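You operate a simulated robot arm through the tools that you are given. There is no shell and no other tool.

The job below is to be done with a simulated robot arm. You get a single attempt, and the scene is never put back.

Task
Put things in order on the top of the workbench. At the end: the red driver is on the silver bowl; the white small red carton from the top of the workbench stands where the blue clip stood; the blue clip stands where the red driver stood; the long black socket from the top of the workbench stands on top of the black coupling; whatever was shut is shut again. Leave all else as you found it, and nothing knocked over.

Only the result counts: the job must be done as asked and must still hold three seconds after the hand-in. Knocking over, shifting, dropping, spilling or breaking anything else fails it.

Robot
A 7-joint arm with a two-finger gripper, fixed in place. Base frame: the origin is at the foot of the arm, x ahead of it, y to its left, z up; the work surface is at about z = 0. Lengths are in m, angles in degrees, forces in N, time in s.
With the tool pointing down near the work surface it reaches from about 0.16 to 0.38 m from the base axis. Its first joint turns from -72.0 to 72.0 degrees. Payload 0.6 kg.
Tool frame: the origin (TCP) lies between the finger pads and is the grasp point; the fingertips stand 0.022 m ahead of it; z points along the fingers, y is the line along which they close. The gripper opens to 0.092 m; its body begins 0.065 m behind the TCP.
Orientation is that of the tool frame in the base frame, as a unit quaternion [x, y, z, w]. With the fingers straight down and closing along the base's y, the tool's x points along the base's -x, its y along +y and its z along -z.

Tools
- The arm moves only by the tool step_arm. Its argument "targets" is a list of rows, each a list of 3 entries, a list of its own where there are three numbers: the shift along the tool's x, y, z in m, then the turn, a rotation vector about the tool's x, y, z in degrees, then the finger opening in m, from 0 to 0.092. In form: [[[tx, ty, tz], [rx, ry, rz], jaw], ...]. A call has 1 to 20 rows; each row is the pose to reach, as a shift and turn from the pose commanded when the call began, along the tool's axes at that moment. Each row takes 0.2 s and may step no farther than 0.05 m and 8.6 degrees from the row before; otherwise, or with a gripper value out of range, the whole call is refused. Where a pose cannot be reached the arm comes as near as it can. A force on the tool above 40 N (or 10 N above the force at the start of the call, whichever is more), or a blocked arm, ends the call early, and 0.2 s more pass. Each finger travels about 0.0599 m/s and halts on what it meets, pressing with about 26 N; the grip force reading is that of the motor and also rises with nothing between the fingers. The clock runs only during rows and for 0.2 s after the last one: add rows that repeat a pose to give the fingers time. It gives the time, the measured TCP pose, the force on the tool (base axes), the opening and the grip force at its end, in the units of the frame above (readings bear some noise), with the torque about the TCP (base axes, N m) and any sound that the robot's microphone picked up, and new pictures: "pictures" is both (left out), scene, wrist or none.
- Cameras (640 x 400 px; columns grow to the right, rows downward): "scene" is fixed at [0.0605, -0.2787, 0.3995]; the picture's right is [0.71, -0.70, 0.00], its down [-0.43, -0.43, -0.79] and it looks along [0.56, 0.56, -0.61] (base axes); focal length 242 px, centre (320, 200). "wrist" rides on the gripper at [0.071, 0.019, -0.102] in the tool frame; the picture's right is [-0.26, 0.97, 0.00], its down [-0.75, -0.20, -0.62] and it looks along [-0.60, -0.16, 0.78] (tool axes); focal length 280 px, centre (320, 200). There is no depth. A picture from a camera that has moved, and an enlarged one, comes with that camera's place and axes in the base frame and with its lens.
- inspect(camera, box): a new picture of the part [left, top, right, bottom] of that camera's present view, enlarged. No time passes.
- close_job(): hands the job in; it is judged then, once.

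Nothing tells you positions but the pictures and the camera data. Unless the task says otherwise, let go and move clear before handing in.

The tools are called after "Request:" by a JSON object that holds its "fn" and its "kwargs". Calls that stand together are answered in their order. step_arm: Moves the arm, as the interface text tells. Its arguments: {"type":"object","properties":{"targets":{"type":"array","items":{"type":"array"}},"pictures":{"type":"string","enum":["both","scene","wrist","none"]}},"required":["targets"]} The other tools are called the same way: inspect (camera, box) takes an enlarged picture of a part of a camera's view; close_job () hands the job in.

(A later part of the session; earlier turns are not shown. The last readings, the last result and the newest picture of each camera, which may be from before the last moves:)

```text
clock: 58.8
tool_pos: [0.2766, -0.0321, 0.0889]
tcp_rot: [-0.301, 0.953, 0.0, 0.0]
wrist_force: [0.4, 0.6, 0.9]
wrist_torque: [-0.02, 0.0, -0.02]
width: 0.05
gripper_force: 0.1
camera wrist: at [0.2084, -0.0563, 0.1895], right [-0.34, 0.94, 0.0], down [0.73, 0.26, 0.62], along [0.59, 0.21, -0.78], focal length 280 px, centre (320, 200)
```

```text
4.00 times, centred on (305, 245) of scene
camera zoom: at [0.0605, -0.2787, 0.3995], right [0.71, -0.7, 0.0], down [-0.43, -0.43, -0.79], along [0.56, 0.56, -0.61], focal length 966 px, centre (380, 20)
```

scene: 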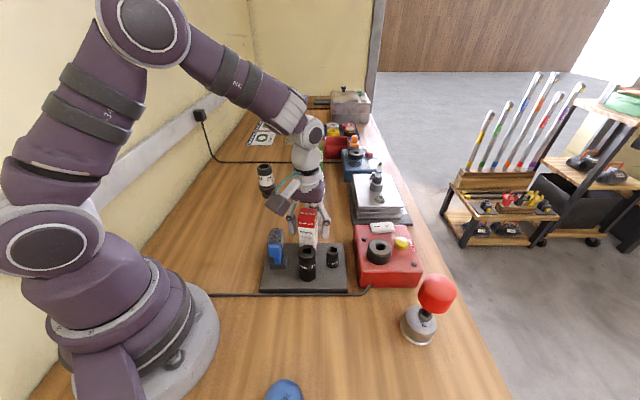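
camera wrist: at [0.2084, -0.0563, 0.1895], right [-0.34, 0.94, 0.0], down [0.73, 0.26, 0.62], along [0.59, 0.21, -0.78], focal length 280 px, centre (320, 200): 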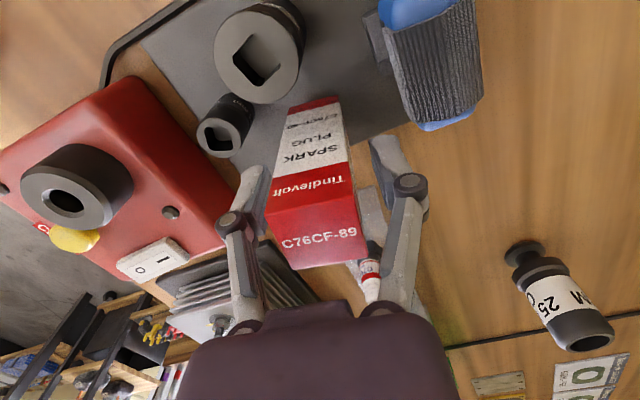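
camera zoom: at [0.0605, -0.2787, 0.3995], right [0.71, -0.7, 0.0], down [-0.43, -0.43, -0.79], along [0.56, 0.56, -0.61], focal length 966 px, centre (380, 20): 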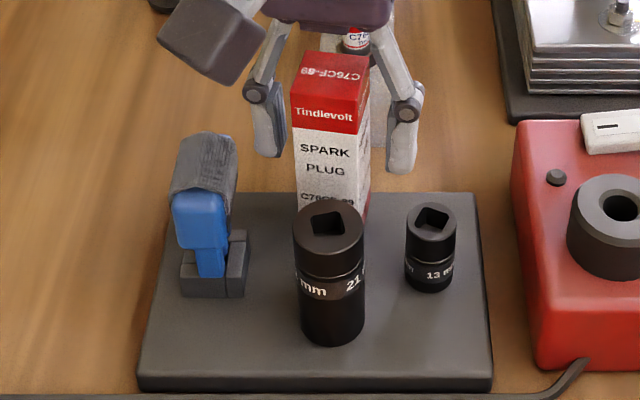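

Request:
{"fn": "step_arm", "kwargs": {"targets": [[[0, 0, 0], [0, 0, 0], 0.042], [[0, 0, 0], [0, 0, 0], 0.035], [[0, 0, 0], [0, 0, 0], 0.03], [[0, 0, 0], [0, 0, 0], 0.025], [[0, 0, 0], [0, 0, 0], 0.022], [[0, 0, 0], [0, 0, 0], 0.022]]}}

Request:
{"fn": "inspect", "kwargs": {"camera": "scene", "box": [255, 195, 355, 295]}}

```text
clock: 60.2
tool_pos: [0.2771, -0.0321, 0.0879]
tcp_rot: [-0.3, 0.954, 0.0, 0.0]
wrist_force: [-1.1, 0.5, 3.0]
wrist_torque: [-0.05, 0.03, 0.03]
width: 0.0289
gripper_force: 25.7
camera wrist: at [0.2084, -0.0563, 0.1898], right [-0.34, 0.94, 0.0], down [0.73, 0.26, 0.62], along [0.59, 0.21, -0.78], focal length 280 px, centre (320, 200)
```

scene: 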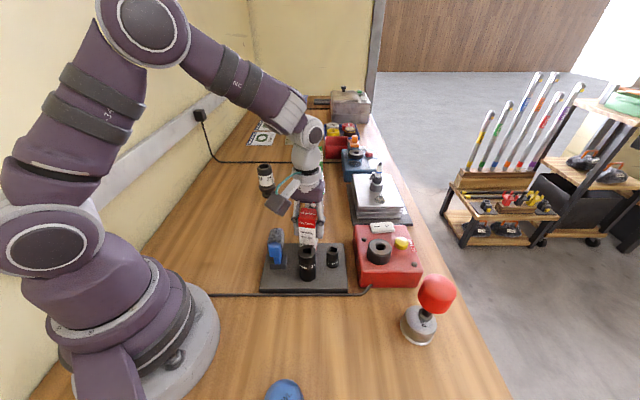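
wrist: 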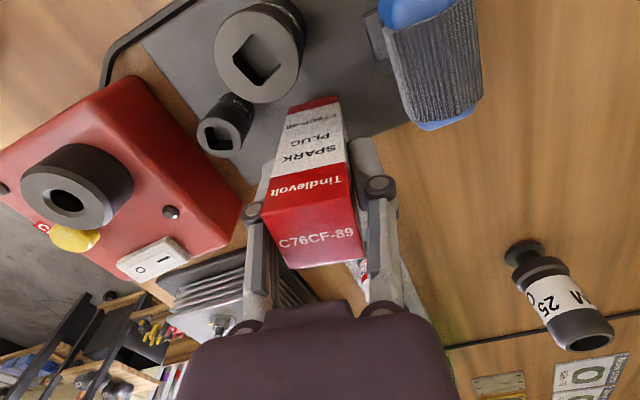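

```text
4.00 times, centred on (305, 245) of scene
camera zoom: at [0.0605, -0.2787, 0.3995], right [0.71, -0.7, 0.0], down [-0.43, -0.43, -0.79], along [0.56, 0.56, -0.61], focal length 966 px, centre (380, 20)
```

zoom: 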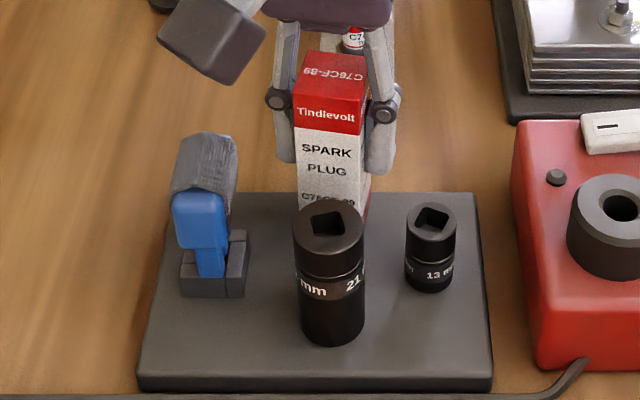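

Carton gripped. Lifting straight up, then carrying it to where the clip stood (0.2585, 0.122).

Request:
{"fn": "step_arm", "kwargs": {"targets": [[[0, 0, -0.008], [0, 0, 0], 0.022], [[0, 0, -0.03], [0, 0, 0], 0.022], [[0, 0, -0.06], [0, 0, 0], 0.022], [[0, 0, -0.09], [0, 0, 0], 0.022], [[0, 0, -0.112], [0, 0, 0], 0.022], [[-0.0105, 0.0196, -0.112], [0, 0, 0], 0.022], [[-0.0209, 0.0392, -0.112], [0, 0, 0], 0.022], [[-0.0314, 0.0588, -0.112], [0, 0, 0], 0.022], [[-0.0419, 0.0783, -0.112], [0, 0, 0], 0.022], [[-0.0524, 0.0979, -0.112], [0, 0, 0], 0.022], [[-0.0628, 0.1175, -0.112], [0, 0, 0], 0.022], [[-0.0733, 0.1371, -0.112], [0, 0, 0], 0.022], [[-0.0733, 0.1371, -0.112], [0, 0, 0], 0.022]]}}

Request:
{"fn": "inspect", "kwargs": {"camera": "scene", "box": [210, 120, 310, 240]}}

```text
clock: 63.0
tool_pos: [0.2572, 0.1245, 0.1996]
tcp_rot: [-0.301, 0.954, 0.0, 0.0]
wrist_force: [-0.2, 0.5, -0.4]
wrist_torque: [-0.01, 0.01, 0.01]
width: 0.0293
gripper_force: 25.2
camera wrist: at [0.1898, 0.0991, 0.3019], right [-0.34, 0.94, 0.0], down [0.73, 0.26, 0.63], along [0.59, 0.21, -0.78], focal length 280 px, centre (320, 200)
```

scene: 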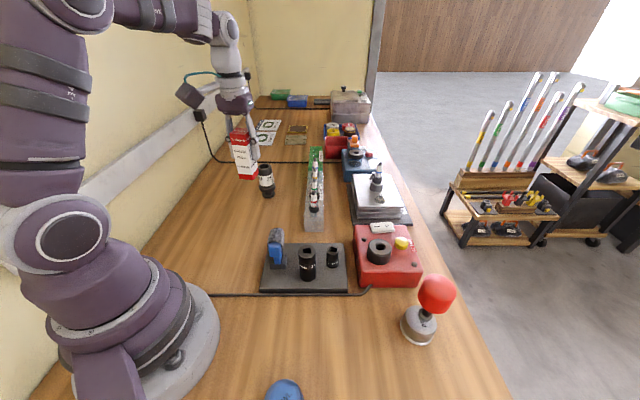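
wrist: 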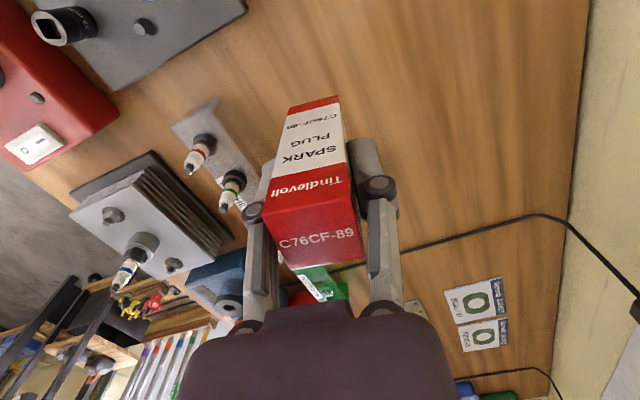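

```text
3.33 times, centred on (260, 180) of scene
camera zoom: at [0.0605, -0.2787, 0.3995], right [0.71, -0.7, 0.0], down [-0.43, -0.43, -0.79], along [0.56, 0.56, -0.61], focal length 805 px, centre (520, 267)
```

zoom: 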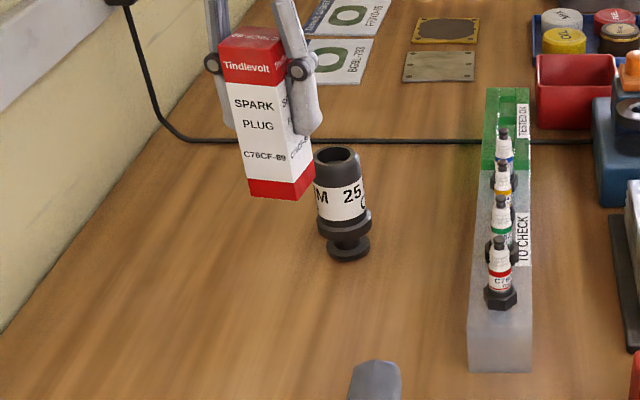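

Descending toward the table at the clip's former spot.

Request:
{"fn": "step_arm", "kwargs": {"targets": [[[0, 0, 0.03], [0, 0, 0], 0.022], [[0, 0, 0.06], [0, 0, 0], 0.022], [[0, 0, 0.09], [0, 0, 0], 0.022], [[0, 0, 0.11], [0, 0, 0], 0.022], [[0, 0, 0.116], [0, 0, 0], 0.022], [[0, 0, 0.116], [0, 0, 0], 0.022]]}}

Request:
{"fn": "inspect", "kwargs": {"camera": "scene", "box": [230, 170, 300, 240]}}

```text
clock: 64.4
tool_pos: [0.2583, 0.124, 0.0821]
tcp_rot: [-0.301, 0.954, -0.001, 0.0]
wrist_force: [0.5, 0.3, -0.7]
wrist_torque: [0.01, 0.01, 0.0]
width: 0.0294
gripper_force: 26.3
camera wrist: at [0.1899, 0.0989, 0.1855], right [-0.34, 0.94, 0.0], down [0.73, 0.26, 0.63], along [0.59, 0.21, -0.78], focal length 280 px, centre (320, 200)
```

scene: 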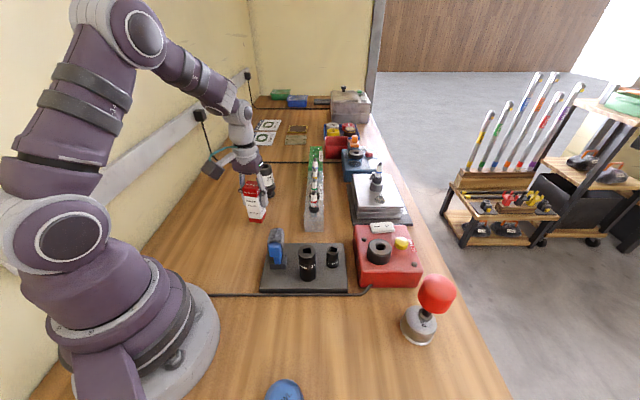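
wrist: 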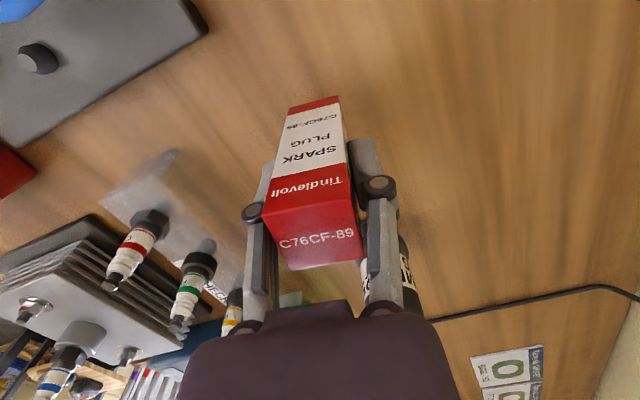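

```text
5.71 times, centred on (265, 205) of scene
camera zoom: at [0.0605, -0.2787, 0.3995], right [0.71, -0.7, 0.0], down [-0.43, -0.43, -0.79], along [0.56, 0.56, -0.61], focal length 1380 px, centre (634, 171)
```

zoom: 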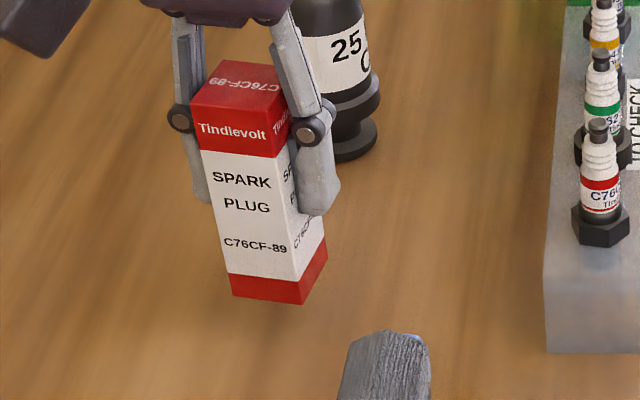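

Request:
{"fn": "inspect", "kwargs": {"camera": "scene", "box": [235, 180, 275, 225]}}

Request:
{"fn": "inspect", "kwargs": {"camera": "wrist", "box": [230, 80, 420, 300]}}

```text
8.89 times, centred on (255, 202) of scene
camera zoom: at [0.0605, -0.2787, 0.3995], right [0.71, -0.7, 0.0], down [-0.43, -0.43, -0.79], along [0.56, 0.56, -0.61], focal length 2147 px, centre (898, 178)
```

zoom: 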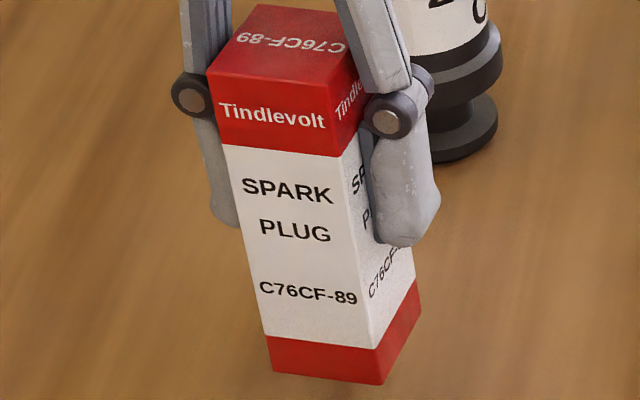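

```text
1.82 times, centred on (325, 190) of wrist
camera zoom: at [0.1899, 0.0989, 0.1855], right [-0.34, 0.94, 0.0], down [0.73, 0.26, 0.63], along [0.59, 0.21, -0.78], focal length 510 px, centre (311, 218)
```

zoom: 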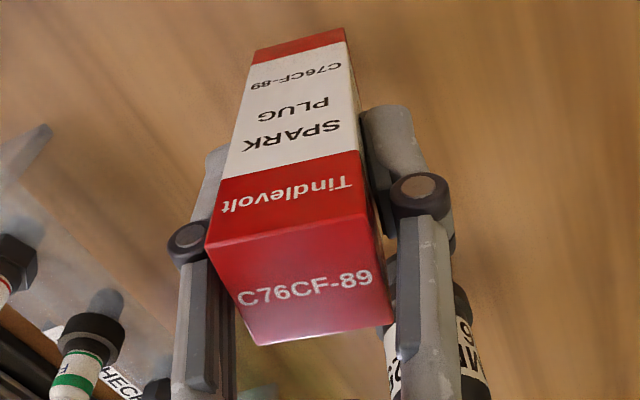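

The carton's bottom is still above the table. I'll lower it in small steps watching the force, with a 2 mm sideways correction.

Request:
{"fn": "step_arm", "kwargs": {"targets": [[[0, -0.002, 0.002], [0, 0, 0], 0.022], [[0, -0.002, 0.004], [0, 0, 0], 0.022], [[0, -0.002, 0.006], [0, 0, 0], 0.022], [[0, -0.002, 0.008], [0, 0, 0], 0.022]], "pictures": "none"}}

Request:
{"fn": "inspect", "kwargs": {"camera": "scene", "box": [235, 180, 285, 235]}}

```text
clock: 65.4
tool_pos: [0.2579, 0.1222, 0.0753]
tcp_rot: [-0.301, 0.954, 0.0, 0.0]
wrist_force: [0.1, 0.3, 0.1]
wrist_torque: [0.0, 0.02, 0.02]
width: 0.0291
gripper_force: 25.7
```

```text
7.27 times, centred on (260, 208) of scene
camera zoom: at [0.0605, -0.2787, 0.3995], right [0.71, -0.7, 0.0], down [-0.43, -0.43, -0.79], along [0.56, 0.56, -0.61], focal length 1757 px, centre (756, 146)
```

zoom: 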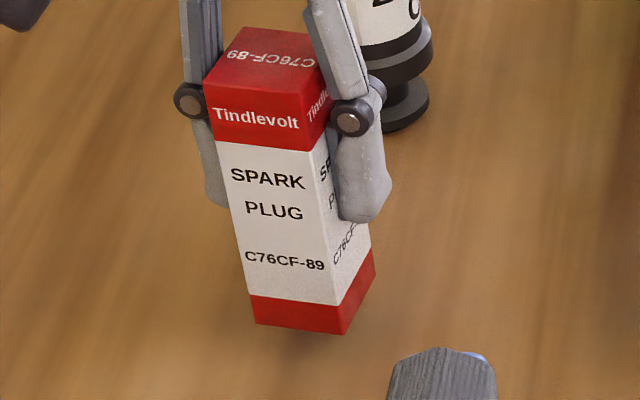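

Request:
{"fn": "step_arm", "kwargs": {"targets": [[[0, 0, 0.002], [0, 0, 0], 0.022], [[0, 0, 0.004], [0, 0, 0], 0.022], [[0, 0, 0.006], [0, 0, 0], 0.022], [[0, 0, 0.006], [0, 0, 0], 0.022]], "pictures": "none"}}

Request:
{"fn": "inspect", "kwargs": {"camera": "scene", "box": [235, 180, 285, 235]}}

```text
clock: 66.4
tool_pos: [0.2593, 0.1216, 0.0696]
tcp_rot: [-0.3, 0.954, 0.0, 0.001]
wrist_force: [0.5, 0.4, -0.3]
wrist_torque: [0.01, 0.03, -0.02]
width: 0.0289
gripper_force: 26.4
```

```text
7.27 times, centred on (260, 208) of scene
camera zoom: at [0.0605, -0.2787, 0.3995], right [0.71, -0.7, 0.0], down [-0.43, -0.43, -0.79], along [0.56, 0.56, -0.61], focal length 1757 px, centre (756, 146)
```

zoom: 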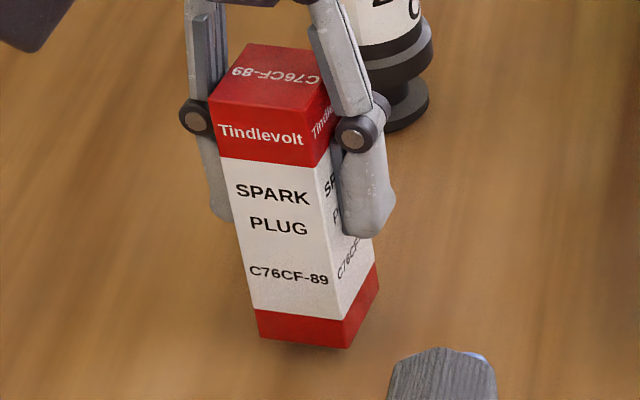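

Request:
{"fn": "step_arm", "kwargs": {"targets": [[[0, 0, 0.001], [0, 0, 0], 0.022], [[0, 0, 0.002], [0, 0, 0], 0.022], [[0, 0, 0.002], [0, 0, 0], 0.022]], "pictures": "none"}}

```text
clock: 67.2
tool_pos: [0.2602, 0.121, 0.0681]
tcp_rot: [-0.3, 0.954, 0.0, 0.0]
wrist_force: [-0.5, 0.5, -0.5]
wrist_torque: [0.03, 0.03, 0.03]
width: 0.0291
gripper_force: 26.0
```

Request:
{"fn": "step_arm", "kwargs": {"targets": [[[0, 0, 0.001], [0, 0, 0], 0.022], [[0, 0, 0.0015], [0, 0, 0], 0.022], [[0, 0, 0.0015], [0, 0, 0], 0.022]], "pictures": "none"}}

```text
clock: 68.0
tool_pos: [0.2587, 0.1221, 0.0651]
tcp_rot: [-0.3, 0.954, 0.0, 0.0]
wrist_force: [-0.9, 0.2, -1.9]
wrist_torque: [0.01, -0.04, 0.01]
width: 0.029
gripper_force: 25.6
```

Request:
{"fn": "inspect", "kwargs": {"camera": "scene", "box": [245, 205, 280, 240]}}

Request:
{"fn": "step_arm", "kwargs": {"targets": [[[0, 0, 0.001], [0, 0, 0], 0.022], [[0, 0, 0.001], [0, 0, 0], 0.022]], "pictures": "none"}}

```text
11.43 times, centred on (262, 222) of scene
camera zoom: at [0.0605, -0.2787, 0.3995], right [0.71, -0.7, 0.0], down [-0.43, -0.43, -0.79], along [0.56, 0.56, -0.61], focal length 2761 px, centre (977, -57)
```

zoom: 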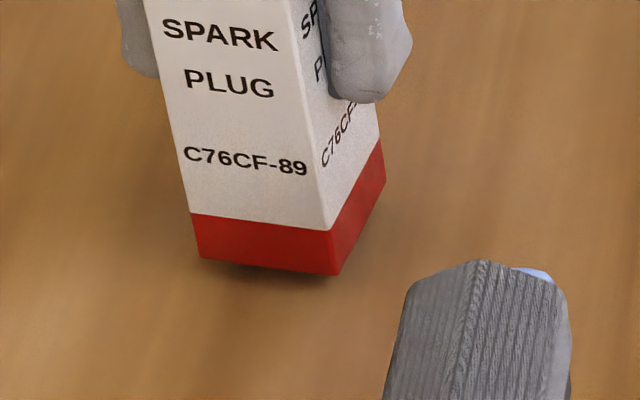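

```text
clock: 68.6
tool_pos: [0.2611, 0.122, 0.0656]
tcp_rot: [-0.3, 0.954, 0.0, 0.0]
wrist_force: [0.6, -0.4, 0.7]
wrist_torque: [0.01, 0.0, 0.04]
width: 0.0291
gripper_force: 26.7
```

Request:
{"fn": "step_arm", "kwargs": {"targets": [[[0, 0, 0.0008], [0, 0, 0], 0.022], [[0, 0, 0.0015], [0, 0, 0], 0.022], [[0, 0, 0.0015], [0, 0, 0], 0.022]], "pictures": "none"}}

Request:
{"fn": "inspect", "kwargs": {"camera": "scene", "box": [245, 205, 280, 240]}}

```text
clock: 69.4
tool_pos: [0.2594, 0.1218, 0.0636]
tcp_rot: [-0.3, 0.954, 0.0, 0.0]
wrist_force: [-0.1, -0.7, 0.0]
wrist_torque: [0.0, 0.0, -0.03]
width: 0.0294
gripper_force: 25.9
```

```text
11.43 times, centred on (262, 222) of scene
camera zoom: at [0.0605, -0.2787, 0.3995], right [0.71, -0.7, 0.0], down [-0.43, -0.43, -0.79], along [0.56, 0.56, -0.61], focal length 2761 px, centre (977, -57)
```

zoom: 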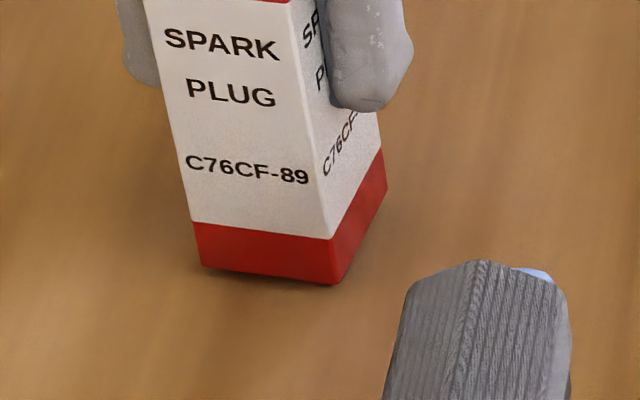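

Request:
{"fn": "step_arm", "kwargs": {"targets": [[[0, 0, 0.0006], [0, 0, 0], 0.022], [[0, 0, 0.0012], [0, 0, 0], 0.022], [[0, 0, 0.0012], [0, 0, 0], 0.022]], "pictures": "none"}}

Request:
{"fn": "inspect", "kwargs": {"camera": "scene", "box": [245, 205, 280, 240]}}

```text
clock: 70.2
tool_pos: [0.2601, 0.1216, 0.0626]
tcp_rot: [-0.3, 0.954, 0.0, -0.001]
wrist_force: [-0.4, 0.1, -0.9]
wrist_torque: [-0.01, 0.02, -0.02]
width: 0.0292
gripper_force: 25.8
```

```text
11.43 times, centred on (262, 222) of scene
camera zoom: at [0.0605, -0.2787, 0.3995], right [0.71, -0.7, 0.0], down [-0.43, -0.43, -0.79], along [0.56, 0.56, -0.61], focal length 2761 px, centre (977, -57)
```

zoom: 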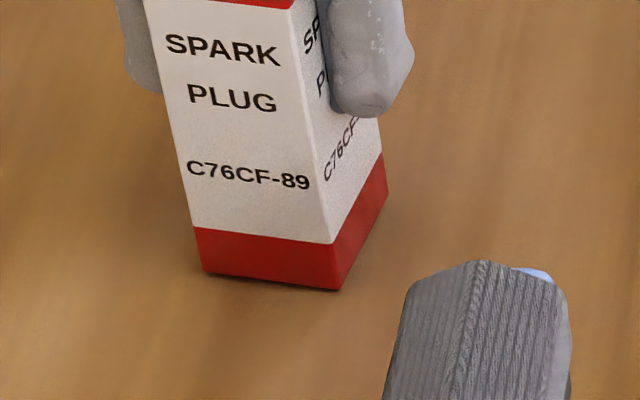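

Request:
{"fn": "step_arm", "kwargs": {"targets": [[[0, 0, 0.0005], [0, 0, 0], 0.022], [[0, 0, 0.001], [0, 0, 0], 0.022], [[0, 0, 0.001], [0, 0, 0], 0.022]], "pictures": "none"}}

Request:
{"fn": "inspect", "kwargs": {"camera": "scene", "box": [245, 205, 280, 240]}}

```text
clock: 71.0
tool_pos: [0.26, 0.1222, 0.0611]
tcp_rot: [-0.301, 0.954, 0.001, -0.001]
wrist_force: [0.5, -0.4, -0.5]
wrist_torque: [0.0, 0.03, 0.01]
width: 0.0291
gripper_force: 25.9
```

```text
11.43 times, centred on (262, 222) of scene
camera zoom: at [0.0605, -0.2787, 0.3995], right [0.71, -0.7, 0.0], down [-0.43, -0.43, -0.79], along [0.56, 0.56, -0.61], focal length 2761 px, centre (977, -57)
```

zoom: 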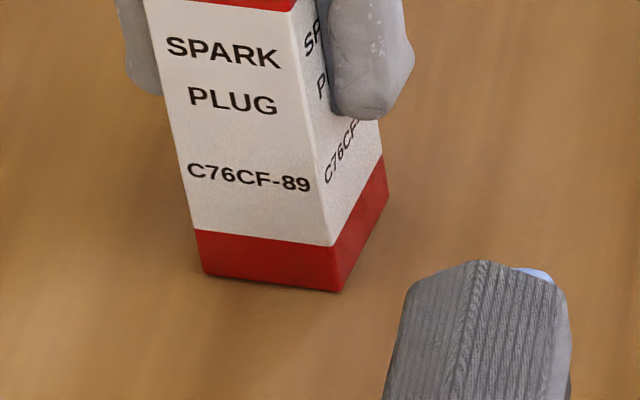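

Request:
{"fn": "step_arm", "kwargs": {"targets": [[[0, 0, 0.0004], [0, 0, 0], 0.022], [[0, 0, 0.0008], [0, 0, 0], 0.022], [[0, 0, 0.0008], [0, 0, 0], 0.022]], "pictures": "none"}}

Request:
{"fn": "inspect", "kwargs": {"camera": "scene", "box": [245, 205, 280, 240]}}

```text
clock: 71.8
tool_pos: [0.2593, 0.123, 0.0609]
tcp_rot: [-0.301, 0.954, 0.0, -0.001]
wrist_force: [-1.7, -0.7, 6.2]
wrist_torque: [-0.09, 0.05, -0.01]
width: 0.029
gripper_force: 26.1
```

```text
11.43 times, centred on (262, 222) of scene
camera zoom: at [0.0605, -0.2787, 0.3995], right [0.71, -0.7, 0.0], down [-0.43, -0.43, -0.79], along [0.56, 0.56, -0.61], focal length 2761 px, centre (977, -57)
```

zoom: 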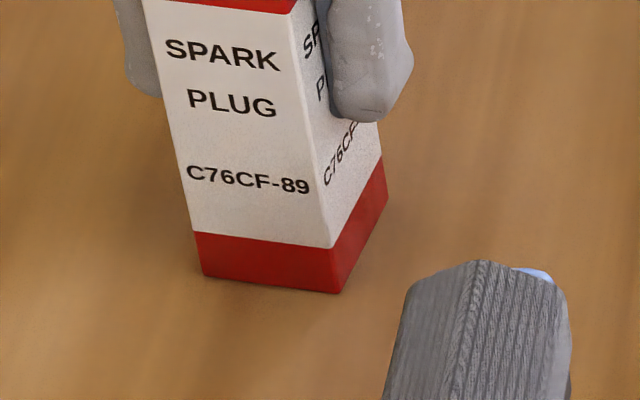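

The carton has touched the table (6 N). Before releasing, a quick check of the spot it came from and of its uprightness.

Request:
{"fn": "inspect", "kwargs": {"camera": "scene", "box": [250, 215, 350, 295]}}

Request:
{"fn": "inspect", "kwargs": {"camera": "scene", "box": [230, 170, 300, 240]}}

Request:
{"fn": "inspect", "kwargs": {"camera": "wrist", "box": [200, 60, 440, 300]}}

```text
5.00 times, centred on (300, 255) of scene
camera zoom: at [0.0605, -0.2787, 0.3995], right [0.71, -0.7, 0.0], down [-0.43, -0.43, -0.79], along [0.56, 0.56, -0.61], focal length 1208 px, centre (420, -75)
```

zoom: 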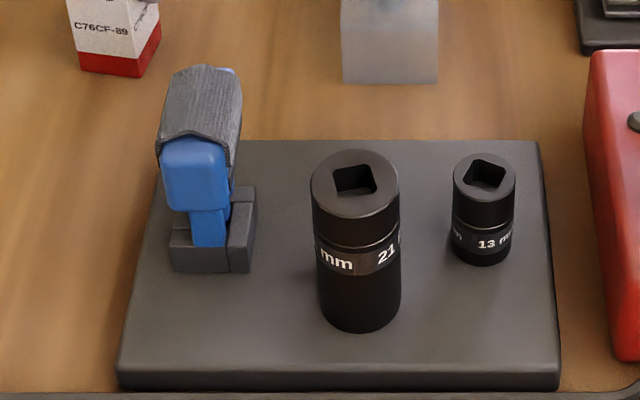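

```text
5.71 times, centred on (265, 205) of scene
camera zoom: at [0.0605, -0.2787, 0.3995], right [0.71, -0.7, 0.0], down [-0.43, -0.43, -0.79], along [0.56, 0.56, -0.61], focal length 1380 px, centre (634, 171)
```

zoom: 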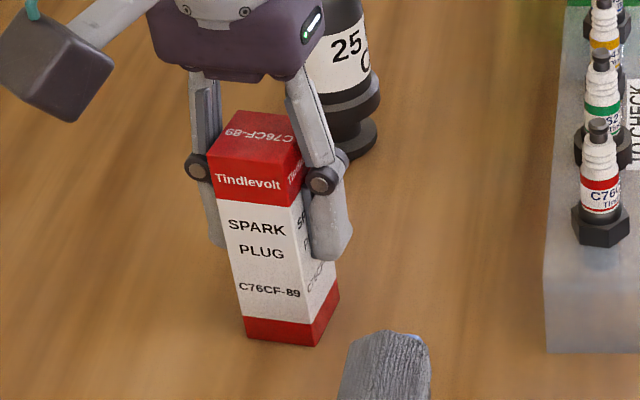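

```text
1.67 times, centred on (320, 180) of wrist
camera zoom: at [0.191, 0.0971, 0.1629], right [-0.34, 0.94, 0.0], down [0.73, 0.26, 0.63], along [0.59, 0.21, -0.78], focal length 467 px, centre (320, 233)
```

zoom: 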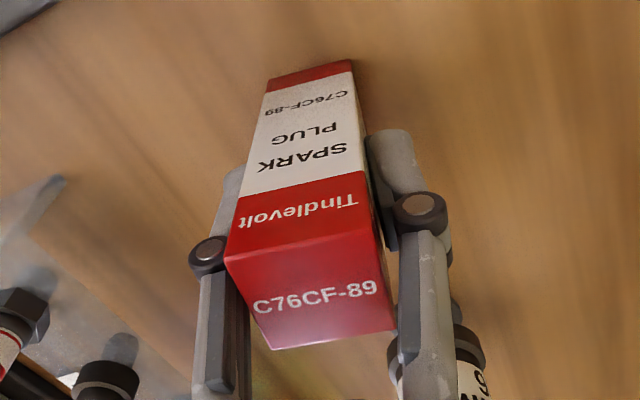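

Nothing else at its old spot, and the carton is upright and touching. Releasing it gently.

Request:
{"fn": "step_arm", "kwargs": {"targets": [[[0, 0, -0.0002], [0, 0, 0], 0.027], [[0, 0, -0.0003], [0, 0, 0], 0.029], [[0, 0, -0.0003], [0, 0, 0], 0.03], [[0, 0, -0.0003], [0, 0, 0], 0.032], [[0, 0, -0.0003], [0, 0, 0], 0.036], [[0, 0, -0.0003], [0, 0, 0], 0.042], [[0, 0, -0.0003], [0, 0, 0], 0.05], [[0, 0, -0.0003], [0, 0, 0], 0.05]]}}

Request:
{"fn": "inspect", "kwargs": {"camera": "scene", "box": [230, 170, 300, 240]}}

```text
clock: 73.6
tool_pos: [0.2579, 0.1207, 0.0611]
tcp_rot: [-0.301, 0.954, 0.0, 0.0]
wrist_force: [1.3, -0.6, -0.7]
wrist_torque: [-0.02, -0.01, 0.0]
width: 0.05
gripper_force: 0.1
camera wrist: at [0.1909, 0.0969, 0.1629], right [-0.34, 0.94, 0.0], down [0.73, 0.26, 0.62], along [0.59, 0.21, -0.78], focal length 280 px, centre (320, 200)
```

scene: 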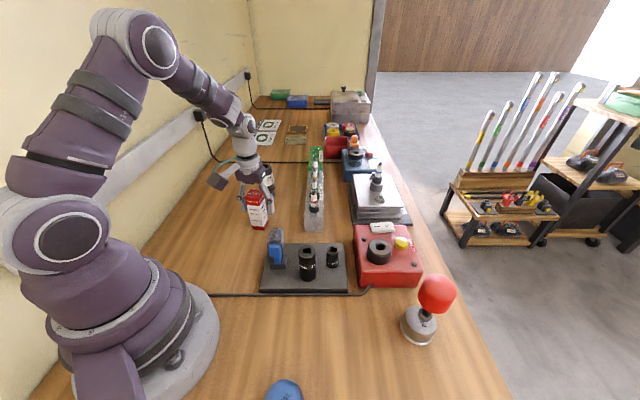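
wrist: 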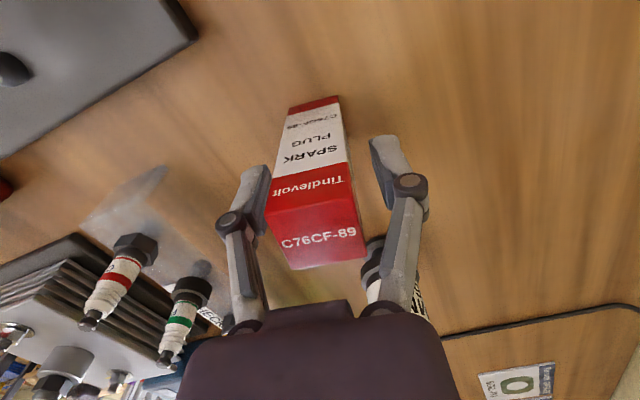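

```text
5.71 times, centred on (265, 205) of scene
camera zoom: at [0.0605, -0.2787, 0.3995], right [0.71, -0.7, 0.0], down [-0.43, -0.43, -0.79], along [0.56, 0.56, -0.61], focal length 1380 px, centre (634, 171)
```

zoom: 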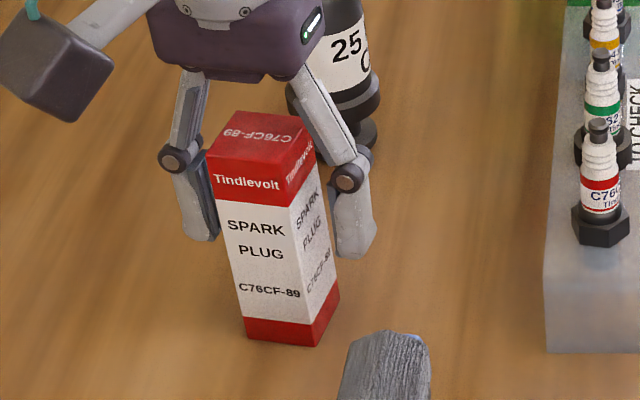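

The carton stands where the clip was. Rising clear, then I'll look closely at the coupling.

Request:
{"fn": "step_arm", "kwargs": {"targets": [[[0, 0, -0.02], [0, 0, 0], 0.05], [[0, 0, -0.06], [0, 0, 0], 0.05], [[0, 0, -0.1], [0, 0, 0], 0.06], [[0, 0, -0.14], [0, 0, 0], 0.06], [[-0.03, 0.015, -0.15], [0, 0, 0], 0.06], [[-0.05, 0.03, -0.15], [0, 0, 0], 0.06], [[-0.05, 0.03, -0.15], [0, 0, 0], 0.06]]}}

Request:
{"fn": "inspect", "kwargs": {"camera": "wrist", "box": [300, 60, 460, 220]}}

Request:
{"fn": "inspect", "kwargs": {"camera": "scene", "box": [230, 140, 300, 240]}}

```text
clock: 75.2
tool_pos: [0.2839, 0.1752, 0.2111]
tcp_rot: [-0.3, 0.954, 0.0, 0.0]
wrist_force: [0.6, -0.4, 0.0]
wrist_torque: [0.01, -0.02, 0.01]
width: 0.0597
gripper_force: 0.1
camera wrist: at [0.2154, 0.15, 0.3127], right [-0.34, 0.94, 0.0], down [0.73, 0.26, 0.62], along [0.59, 0.21, -0.78], focal length 280 px, centre (320, 200)
```

scene: 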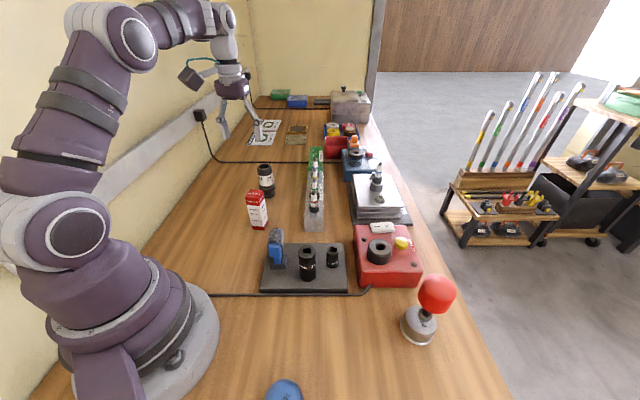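
wrist: 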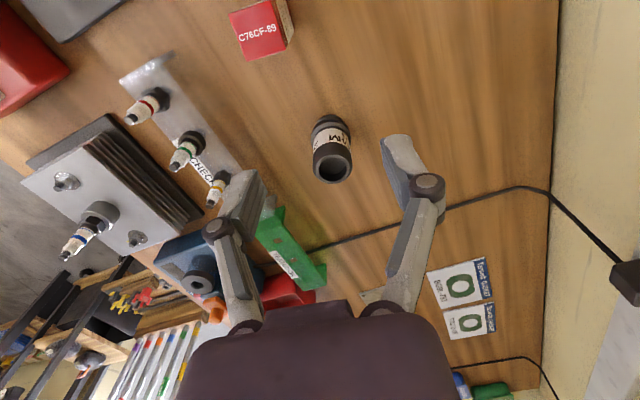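

```text
2.50 times, centred on (380, 140) of wrist
camera zoom: at [0.2154, 0.15, 0.3127], right [-0.34, 0.94, 0.0], down [0.73, 0.26, 0.62], along [0.59, 0.21, -0.78], focal length 701 px, centre (170, 350)
```

zoom: 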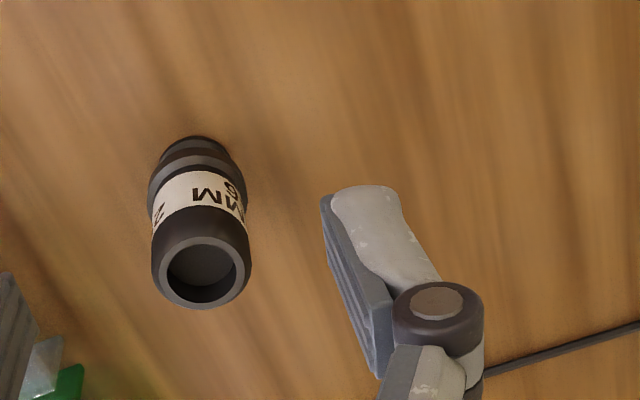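

```text
4.00 times, centred on (265, 190) of scene
camera zoom: at [0.0605, -0.2787, 0.3995], right [0.71, -0.7, 0.0], down [-0.43, -0.43, -0.79], along [0.56, 0.56, -0.61], focal length 966 px, centre (540, 240)
```

zoom: 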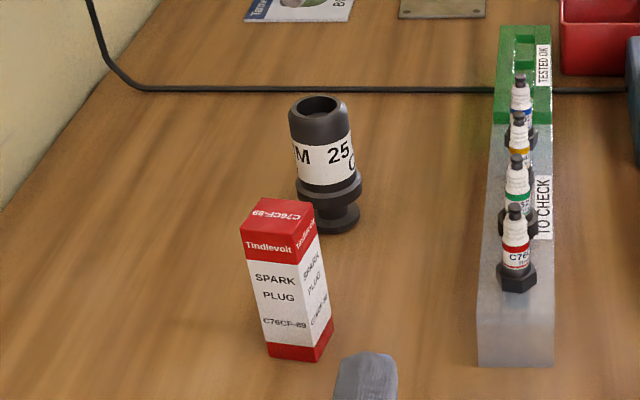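

The coupling's axis is about (0.339, 0.207), rim top z≈0.093–0.096, bore ≈26 mm, outer ≈36 mm; the 21 mm socket (≈31 mm dia) will stand on the rim. Now I'll go above the long socket with the closing line at 50°.

Request:
{"fn": "step_arm", "kwargs": {"targets": [[[0.0178, -0.0174, 0], [0, 0, 7.5], 0.06], [[0.0355, -0.0348, 0], [0, 0, 15], 0.06], [[0.0533, -0.0521, 0], [0, 0, 22.5], 0.06], [[0.071, -0.0695, 0], [0, 0, 30], 0.06], [[0.0888, -0.0869, 0], [0, 0, 37.5], 0.06], [[0.1065, -0.1043, 0], [0, 0, 45], 0.06], [[0.1243, -0.1217, 0.005], [0, 0, 52.5], 0.06], [[0.142, -0.139, 0.01], [0, 0, 60], 0.06], [[0.1598, -0.1564, 0.015], [0, 0, 67.5], 0.06], [[0.1775, -0.1738, 0.02], [0, 0, 75], 0.06], [[0.1775, -0.1738, 0.02], [0, 0, 75], 0.06]]}}

Request:
{"fn": "inspect", "kwargs": {"camera": "wrist", "box": [220, 20, 420, 220]}}

Request:
{"fn": "inspect", "kwargs": {"camera": "scene", "box": [250, 215, 350, 295]}}

```text
clock: 77.6
tool_pos: [0.2376, -0.0682, 0.1909]
tcp_rot: [0.343, 0.939, 0.0, 0.001]
wrist_force: [0.6, -0.3, -0.3]
wrist_torque: [0.03, -0.01, 0.0]
width: 0.0599
gripper_force: 0.1
camera wrist: at [0.1964, -0.0084, 0.2932], right [0.82, 0.57, 0.0], down [0.44, -0.64, 0.62], along [0.36, -0.51, -0.78], focal length 280 px, centre (320, 200)
```

scene: 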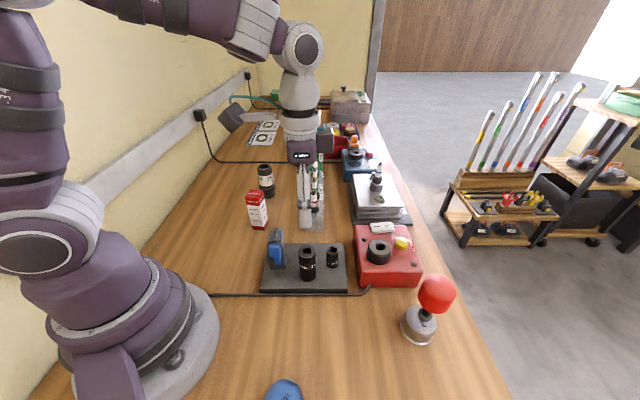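
wrist: 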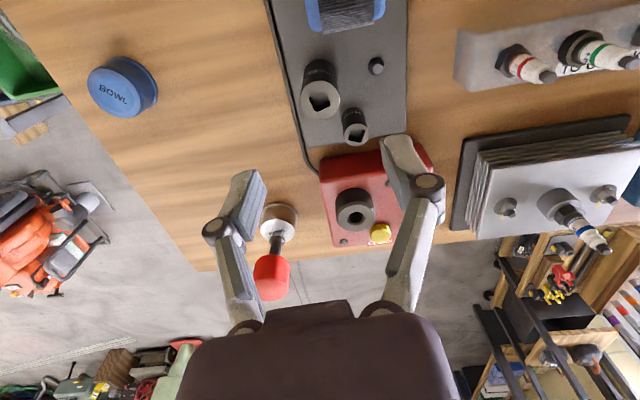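

```text
2.00 times, centred on (320, 120) of wrist
camera zoom: at [0.1964, -0.0084, 0.2932], right [0.82, 0.57, 0.0], down [0.44, -0.64, 0.62], along [0.36, -0.51, -0.78], focal length 561 px, centre (320, 360)
```

zoom: 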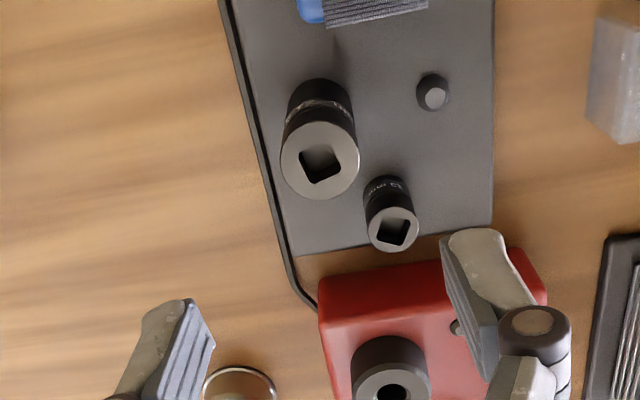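

```text
5.00 times, centred on (300, 255) of scene
camera zoom: at [0.0605, -0.2787, 0.3995], right [0.71, -0.7, 0.0], down [-0.43, -0.43, -0.79], along [0.56, 0.56, -0.61], focal length 1208 px, centre (420, -75)
```

zoom: 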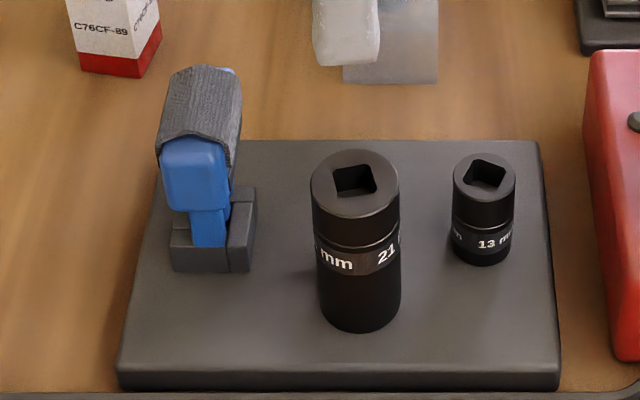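

A small peg on the mat marks where the carton stood, so the sockets may also sit over pegs — I'll lift straight up. Pitching the tool 14° and lowering around the 21 mm socket.

Request:
{"fn": "step_arm", "kwargs": {"targets": [[[-0.0003, 0.0012, 0], [0, -7, 0], 0.06], [[-0.0003, 0.0012, 0], [0, -14, 0], 0.06], [[-0.0003, 0.0012, 0.03], [0, -14, 0], 0.06], [[-0.0003, 0.0012, 0.06], [0, -14, 0], 0.06], [[-0.0003, 0.0012, 0.075], [0, -14, 0], 0.06], [[-0.0003, 0.0012, 0.075], [0, -14, 0], 0.06]]}}

Request:
{"fn": "inspect", "kwargs": {"camera": "wrist", "box": [220, 20, 420, 260]}}

Request:
{"fn": "inspect", "kwargs": {"camera": "scene", "box": [250, 195, 350, 295]}}

```text
clock: 79.0
tool_pos: [0.2382, -0.0677, 0.1147]
tcp_rot: [0.339, 0.933, -0.041, 0.116]
wrist_force: [-0.4, 0.9, 0.0]
wrist_torque: [0.0, 0.01, 0.01]
width: 0.06
gripper_force: 0.0
camera wrist: at [0.1796, 0.0069, 0.1974], right [0.81, 0.58, 0.06], down [0.31, -0.53, 0.79], along [0.49, -0.62, -0.61], focal length 280 px, centre (320, 200)
```

scene: 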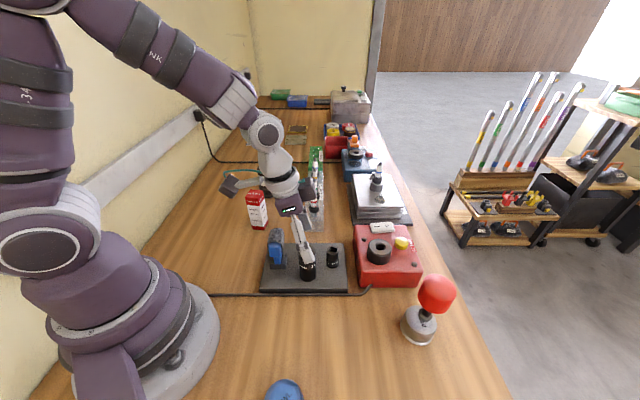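
wrist: 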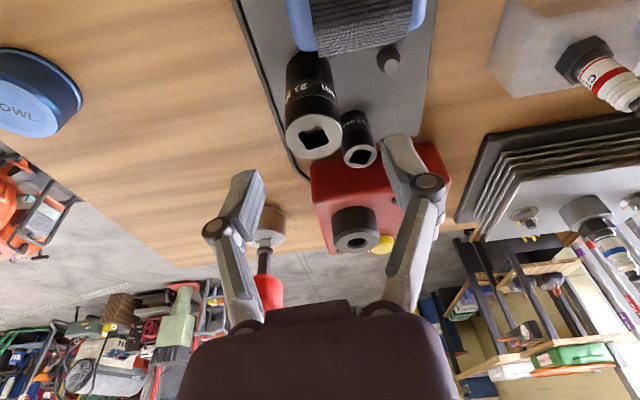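

```text
1.67 times, centred on (320, 140) of wrist
camera zoom: at [0.1796, 0.0069, 0.1974], right [0.81, 0.58, 0.06], down [0.31, -0.53, 0.79], along [0.49, -0.62, -0.61], focal length 467 px, centre (320, 300)
```

zoom: 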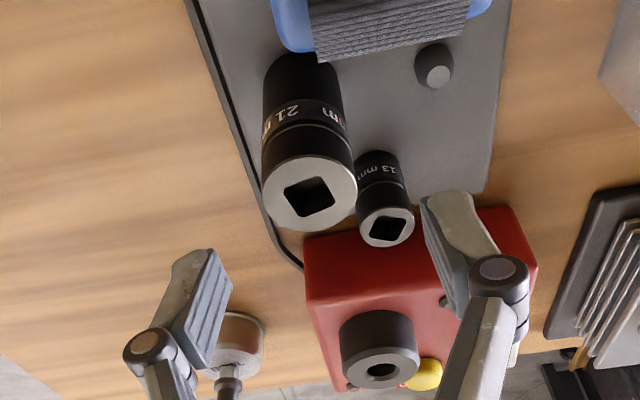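

```text
4.00 times, centred on (300, 245) of scene
camera zoom: at [0.0605, -0.2787, 0.3995], right [0.71, -0.7, 0.0], down [-0.43, -0.43, -0.79], along [0.56, 0.56, -0.61], focal length 966 px, centre (400, 20)
```

zoom: 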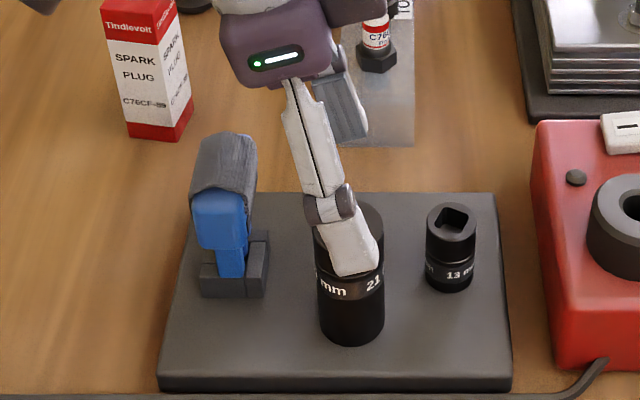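

Request:
{"fn": "step_arm", "kwargs": {"targets": [[[0.0042, 0, 0.017], [0, 0, 0], 0.06], [[0.0085, 0, 0.034], [0, 0, 0], 0.06], [[0.0117, 0, 0.0511], [0, 0, 0], 0.06], [[0.0117, 0, 0.0511], [0, 0, 0], 0.06]]}}

Request:
{"fn": "inspect", "kwargs": {"camera": "scene", "box": [250, 195, 350, 295]}}

```text
clock: 80.0
tool_pos: [0.2394, -0.0691, 0.0632]
tcp_rot: [0.34, 0.932, -0.042, 0.115]
wrist_force: [0.0, -0.1, 0.1]
wrist_torque: [0.0, 0.0, 0.04]
width: 0.0597
gripper_force: 0.1
camera wrist: at [0.1809, 0.0064, 0.1454], right [0.82, 0.58, 0.06], down [0.31, -0.53, 0.79], along [0.49, -0.62, -0.61], focal length 280 px, centre (320, 200)
```

scene: 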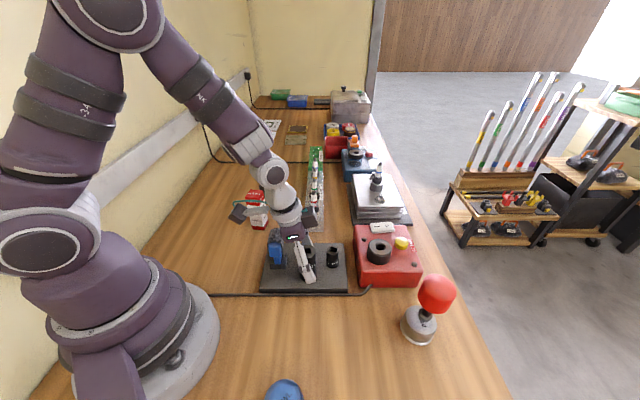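
wrist: 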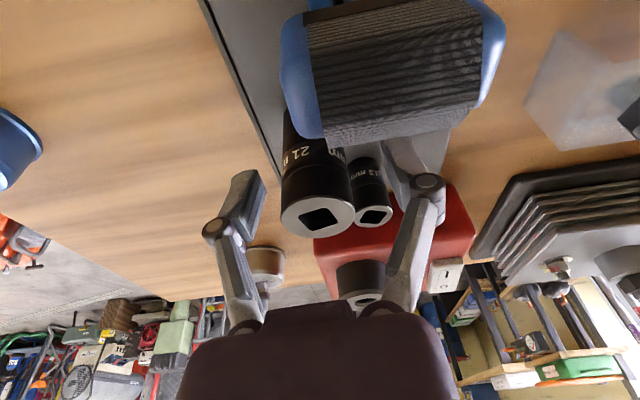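

```text
4.00 times, centred on (300, 245) of scene
camera zoom: at [0.0605, -0.2787, 0.3995], right [0.71, -0.7, 0.0], down [-0.43, -0.43, -0.79], along [0.56, 0.56, -0.61], focal length 966 px, centre (400, 20)
```

zoom: 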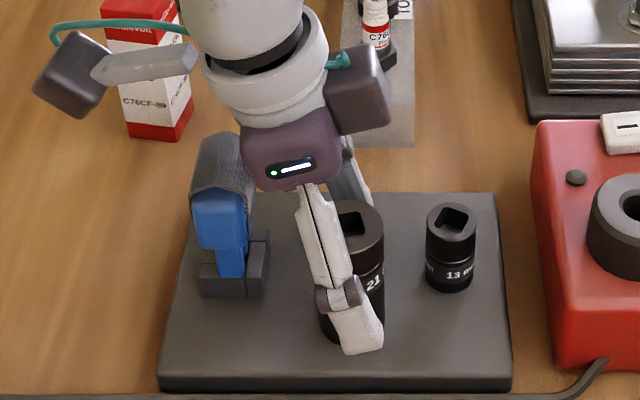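

Request:
{"fn": "step_arm", "kwargs": {"targets": [[[0, 0, 0], [0, 0, 0], 0.048], [[0, 0, 0], [0, 0, 0], 0.038], [[0, 0, 0], [0, 0, 0], 0.032], [[0, 0, 0], [0, 0, 0], 0.027], [[0, 0, 0], [0, 0, 0], 0.022], [[0, 0, 0], [0, 0, 0], 0.022]]}}

Request:
{"fn": "inspect", "kwargs": {"camera": "scene", "box": [250, 195, 350, 295]}}

Request:
{"fn": "inspect", "kwargs": {"camera": "wrist", "box": [220, 60, 420, 260]}}

```text
clock: 81.4
tool_pos: [0.24, -0.0683, 0.0634]
tcp_rot: [0.339, 0.933, -0.042, 0.115]
wrist_force: [-1.2, -0.1, 0.9]
wrist_torque: [0.01, 0.01, 0.0]
width: 0.0298
gripper_force: 26.5
camera wrist: at [0.1809, 0.0064, 0.1456], right [0.82, 0.58, 0.06], down [0.31, -0.53, 0.79], along [0.49, -0.62, -0.61], focal length 280 px, centre (320, 200)
```

scene: 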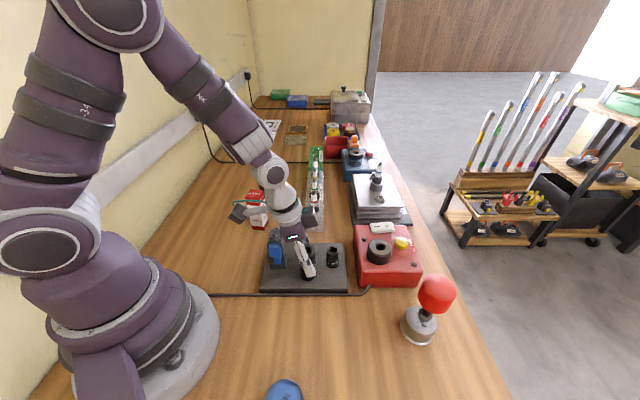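
wrist: 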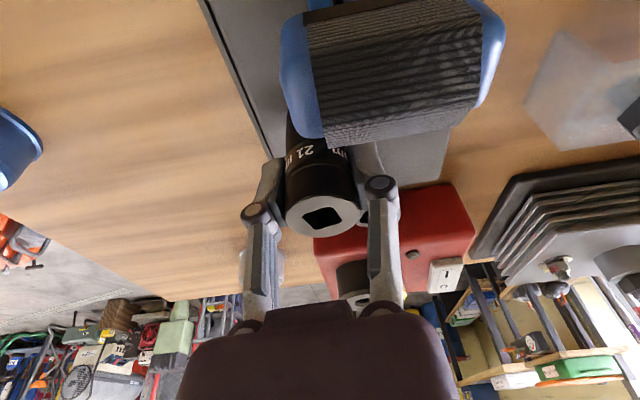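

```text
4.00 times, centred on (300, 245) of scene
camera zoom: at [0.0605, -0.2787, 0.3995], right [0.71, -0.7, 0.0], down [-0.43, -0.43, -0.79], along [0.56, 0.56, -0.61], focal length 966 px, centre (400, 20)
```

zoom: 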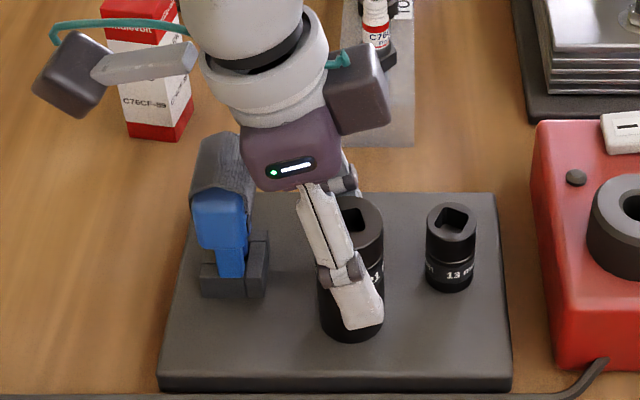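

```text
2.00 times, centred on (320, 160) of wrist
camera zoom: at [0.1809, 0.0064, 0.1456], right [0.82, 0.58, 0.06], down [0.31, -0.53, 0.79], along [0.49, -0.62, -0.61], focal length 561 px, centre (320, 280)
```

zoom: 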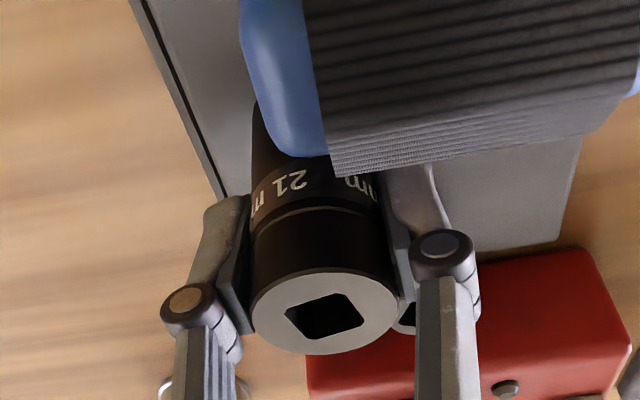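

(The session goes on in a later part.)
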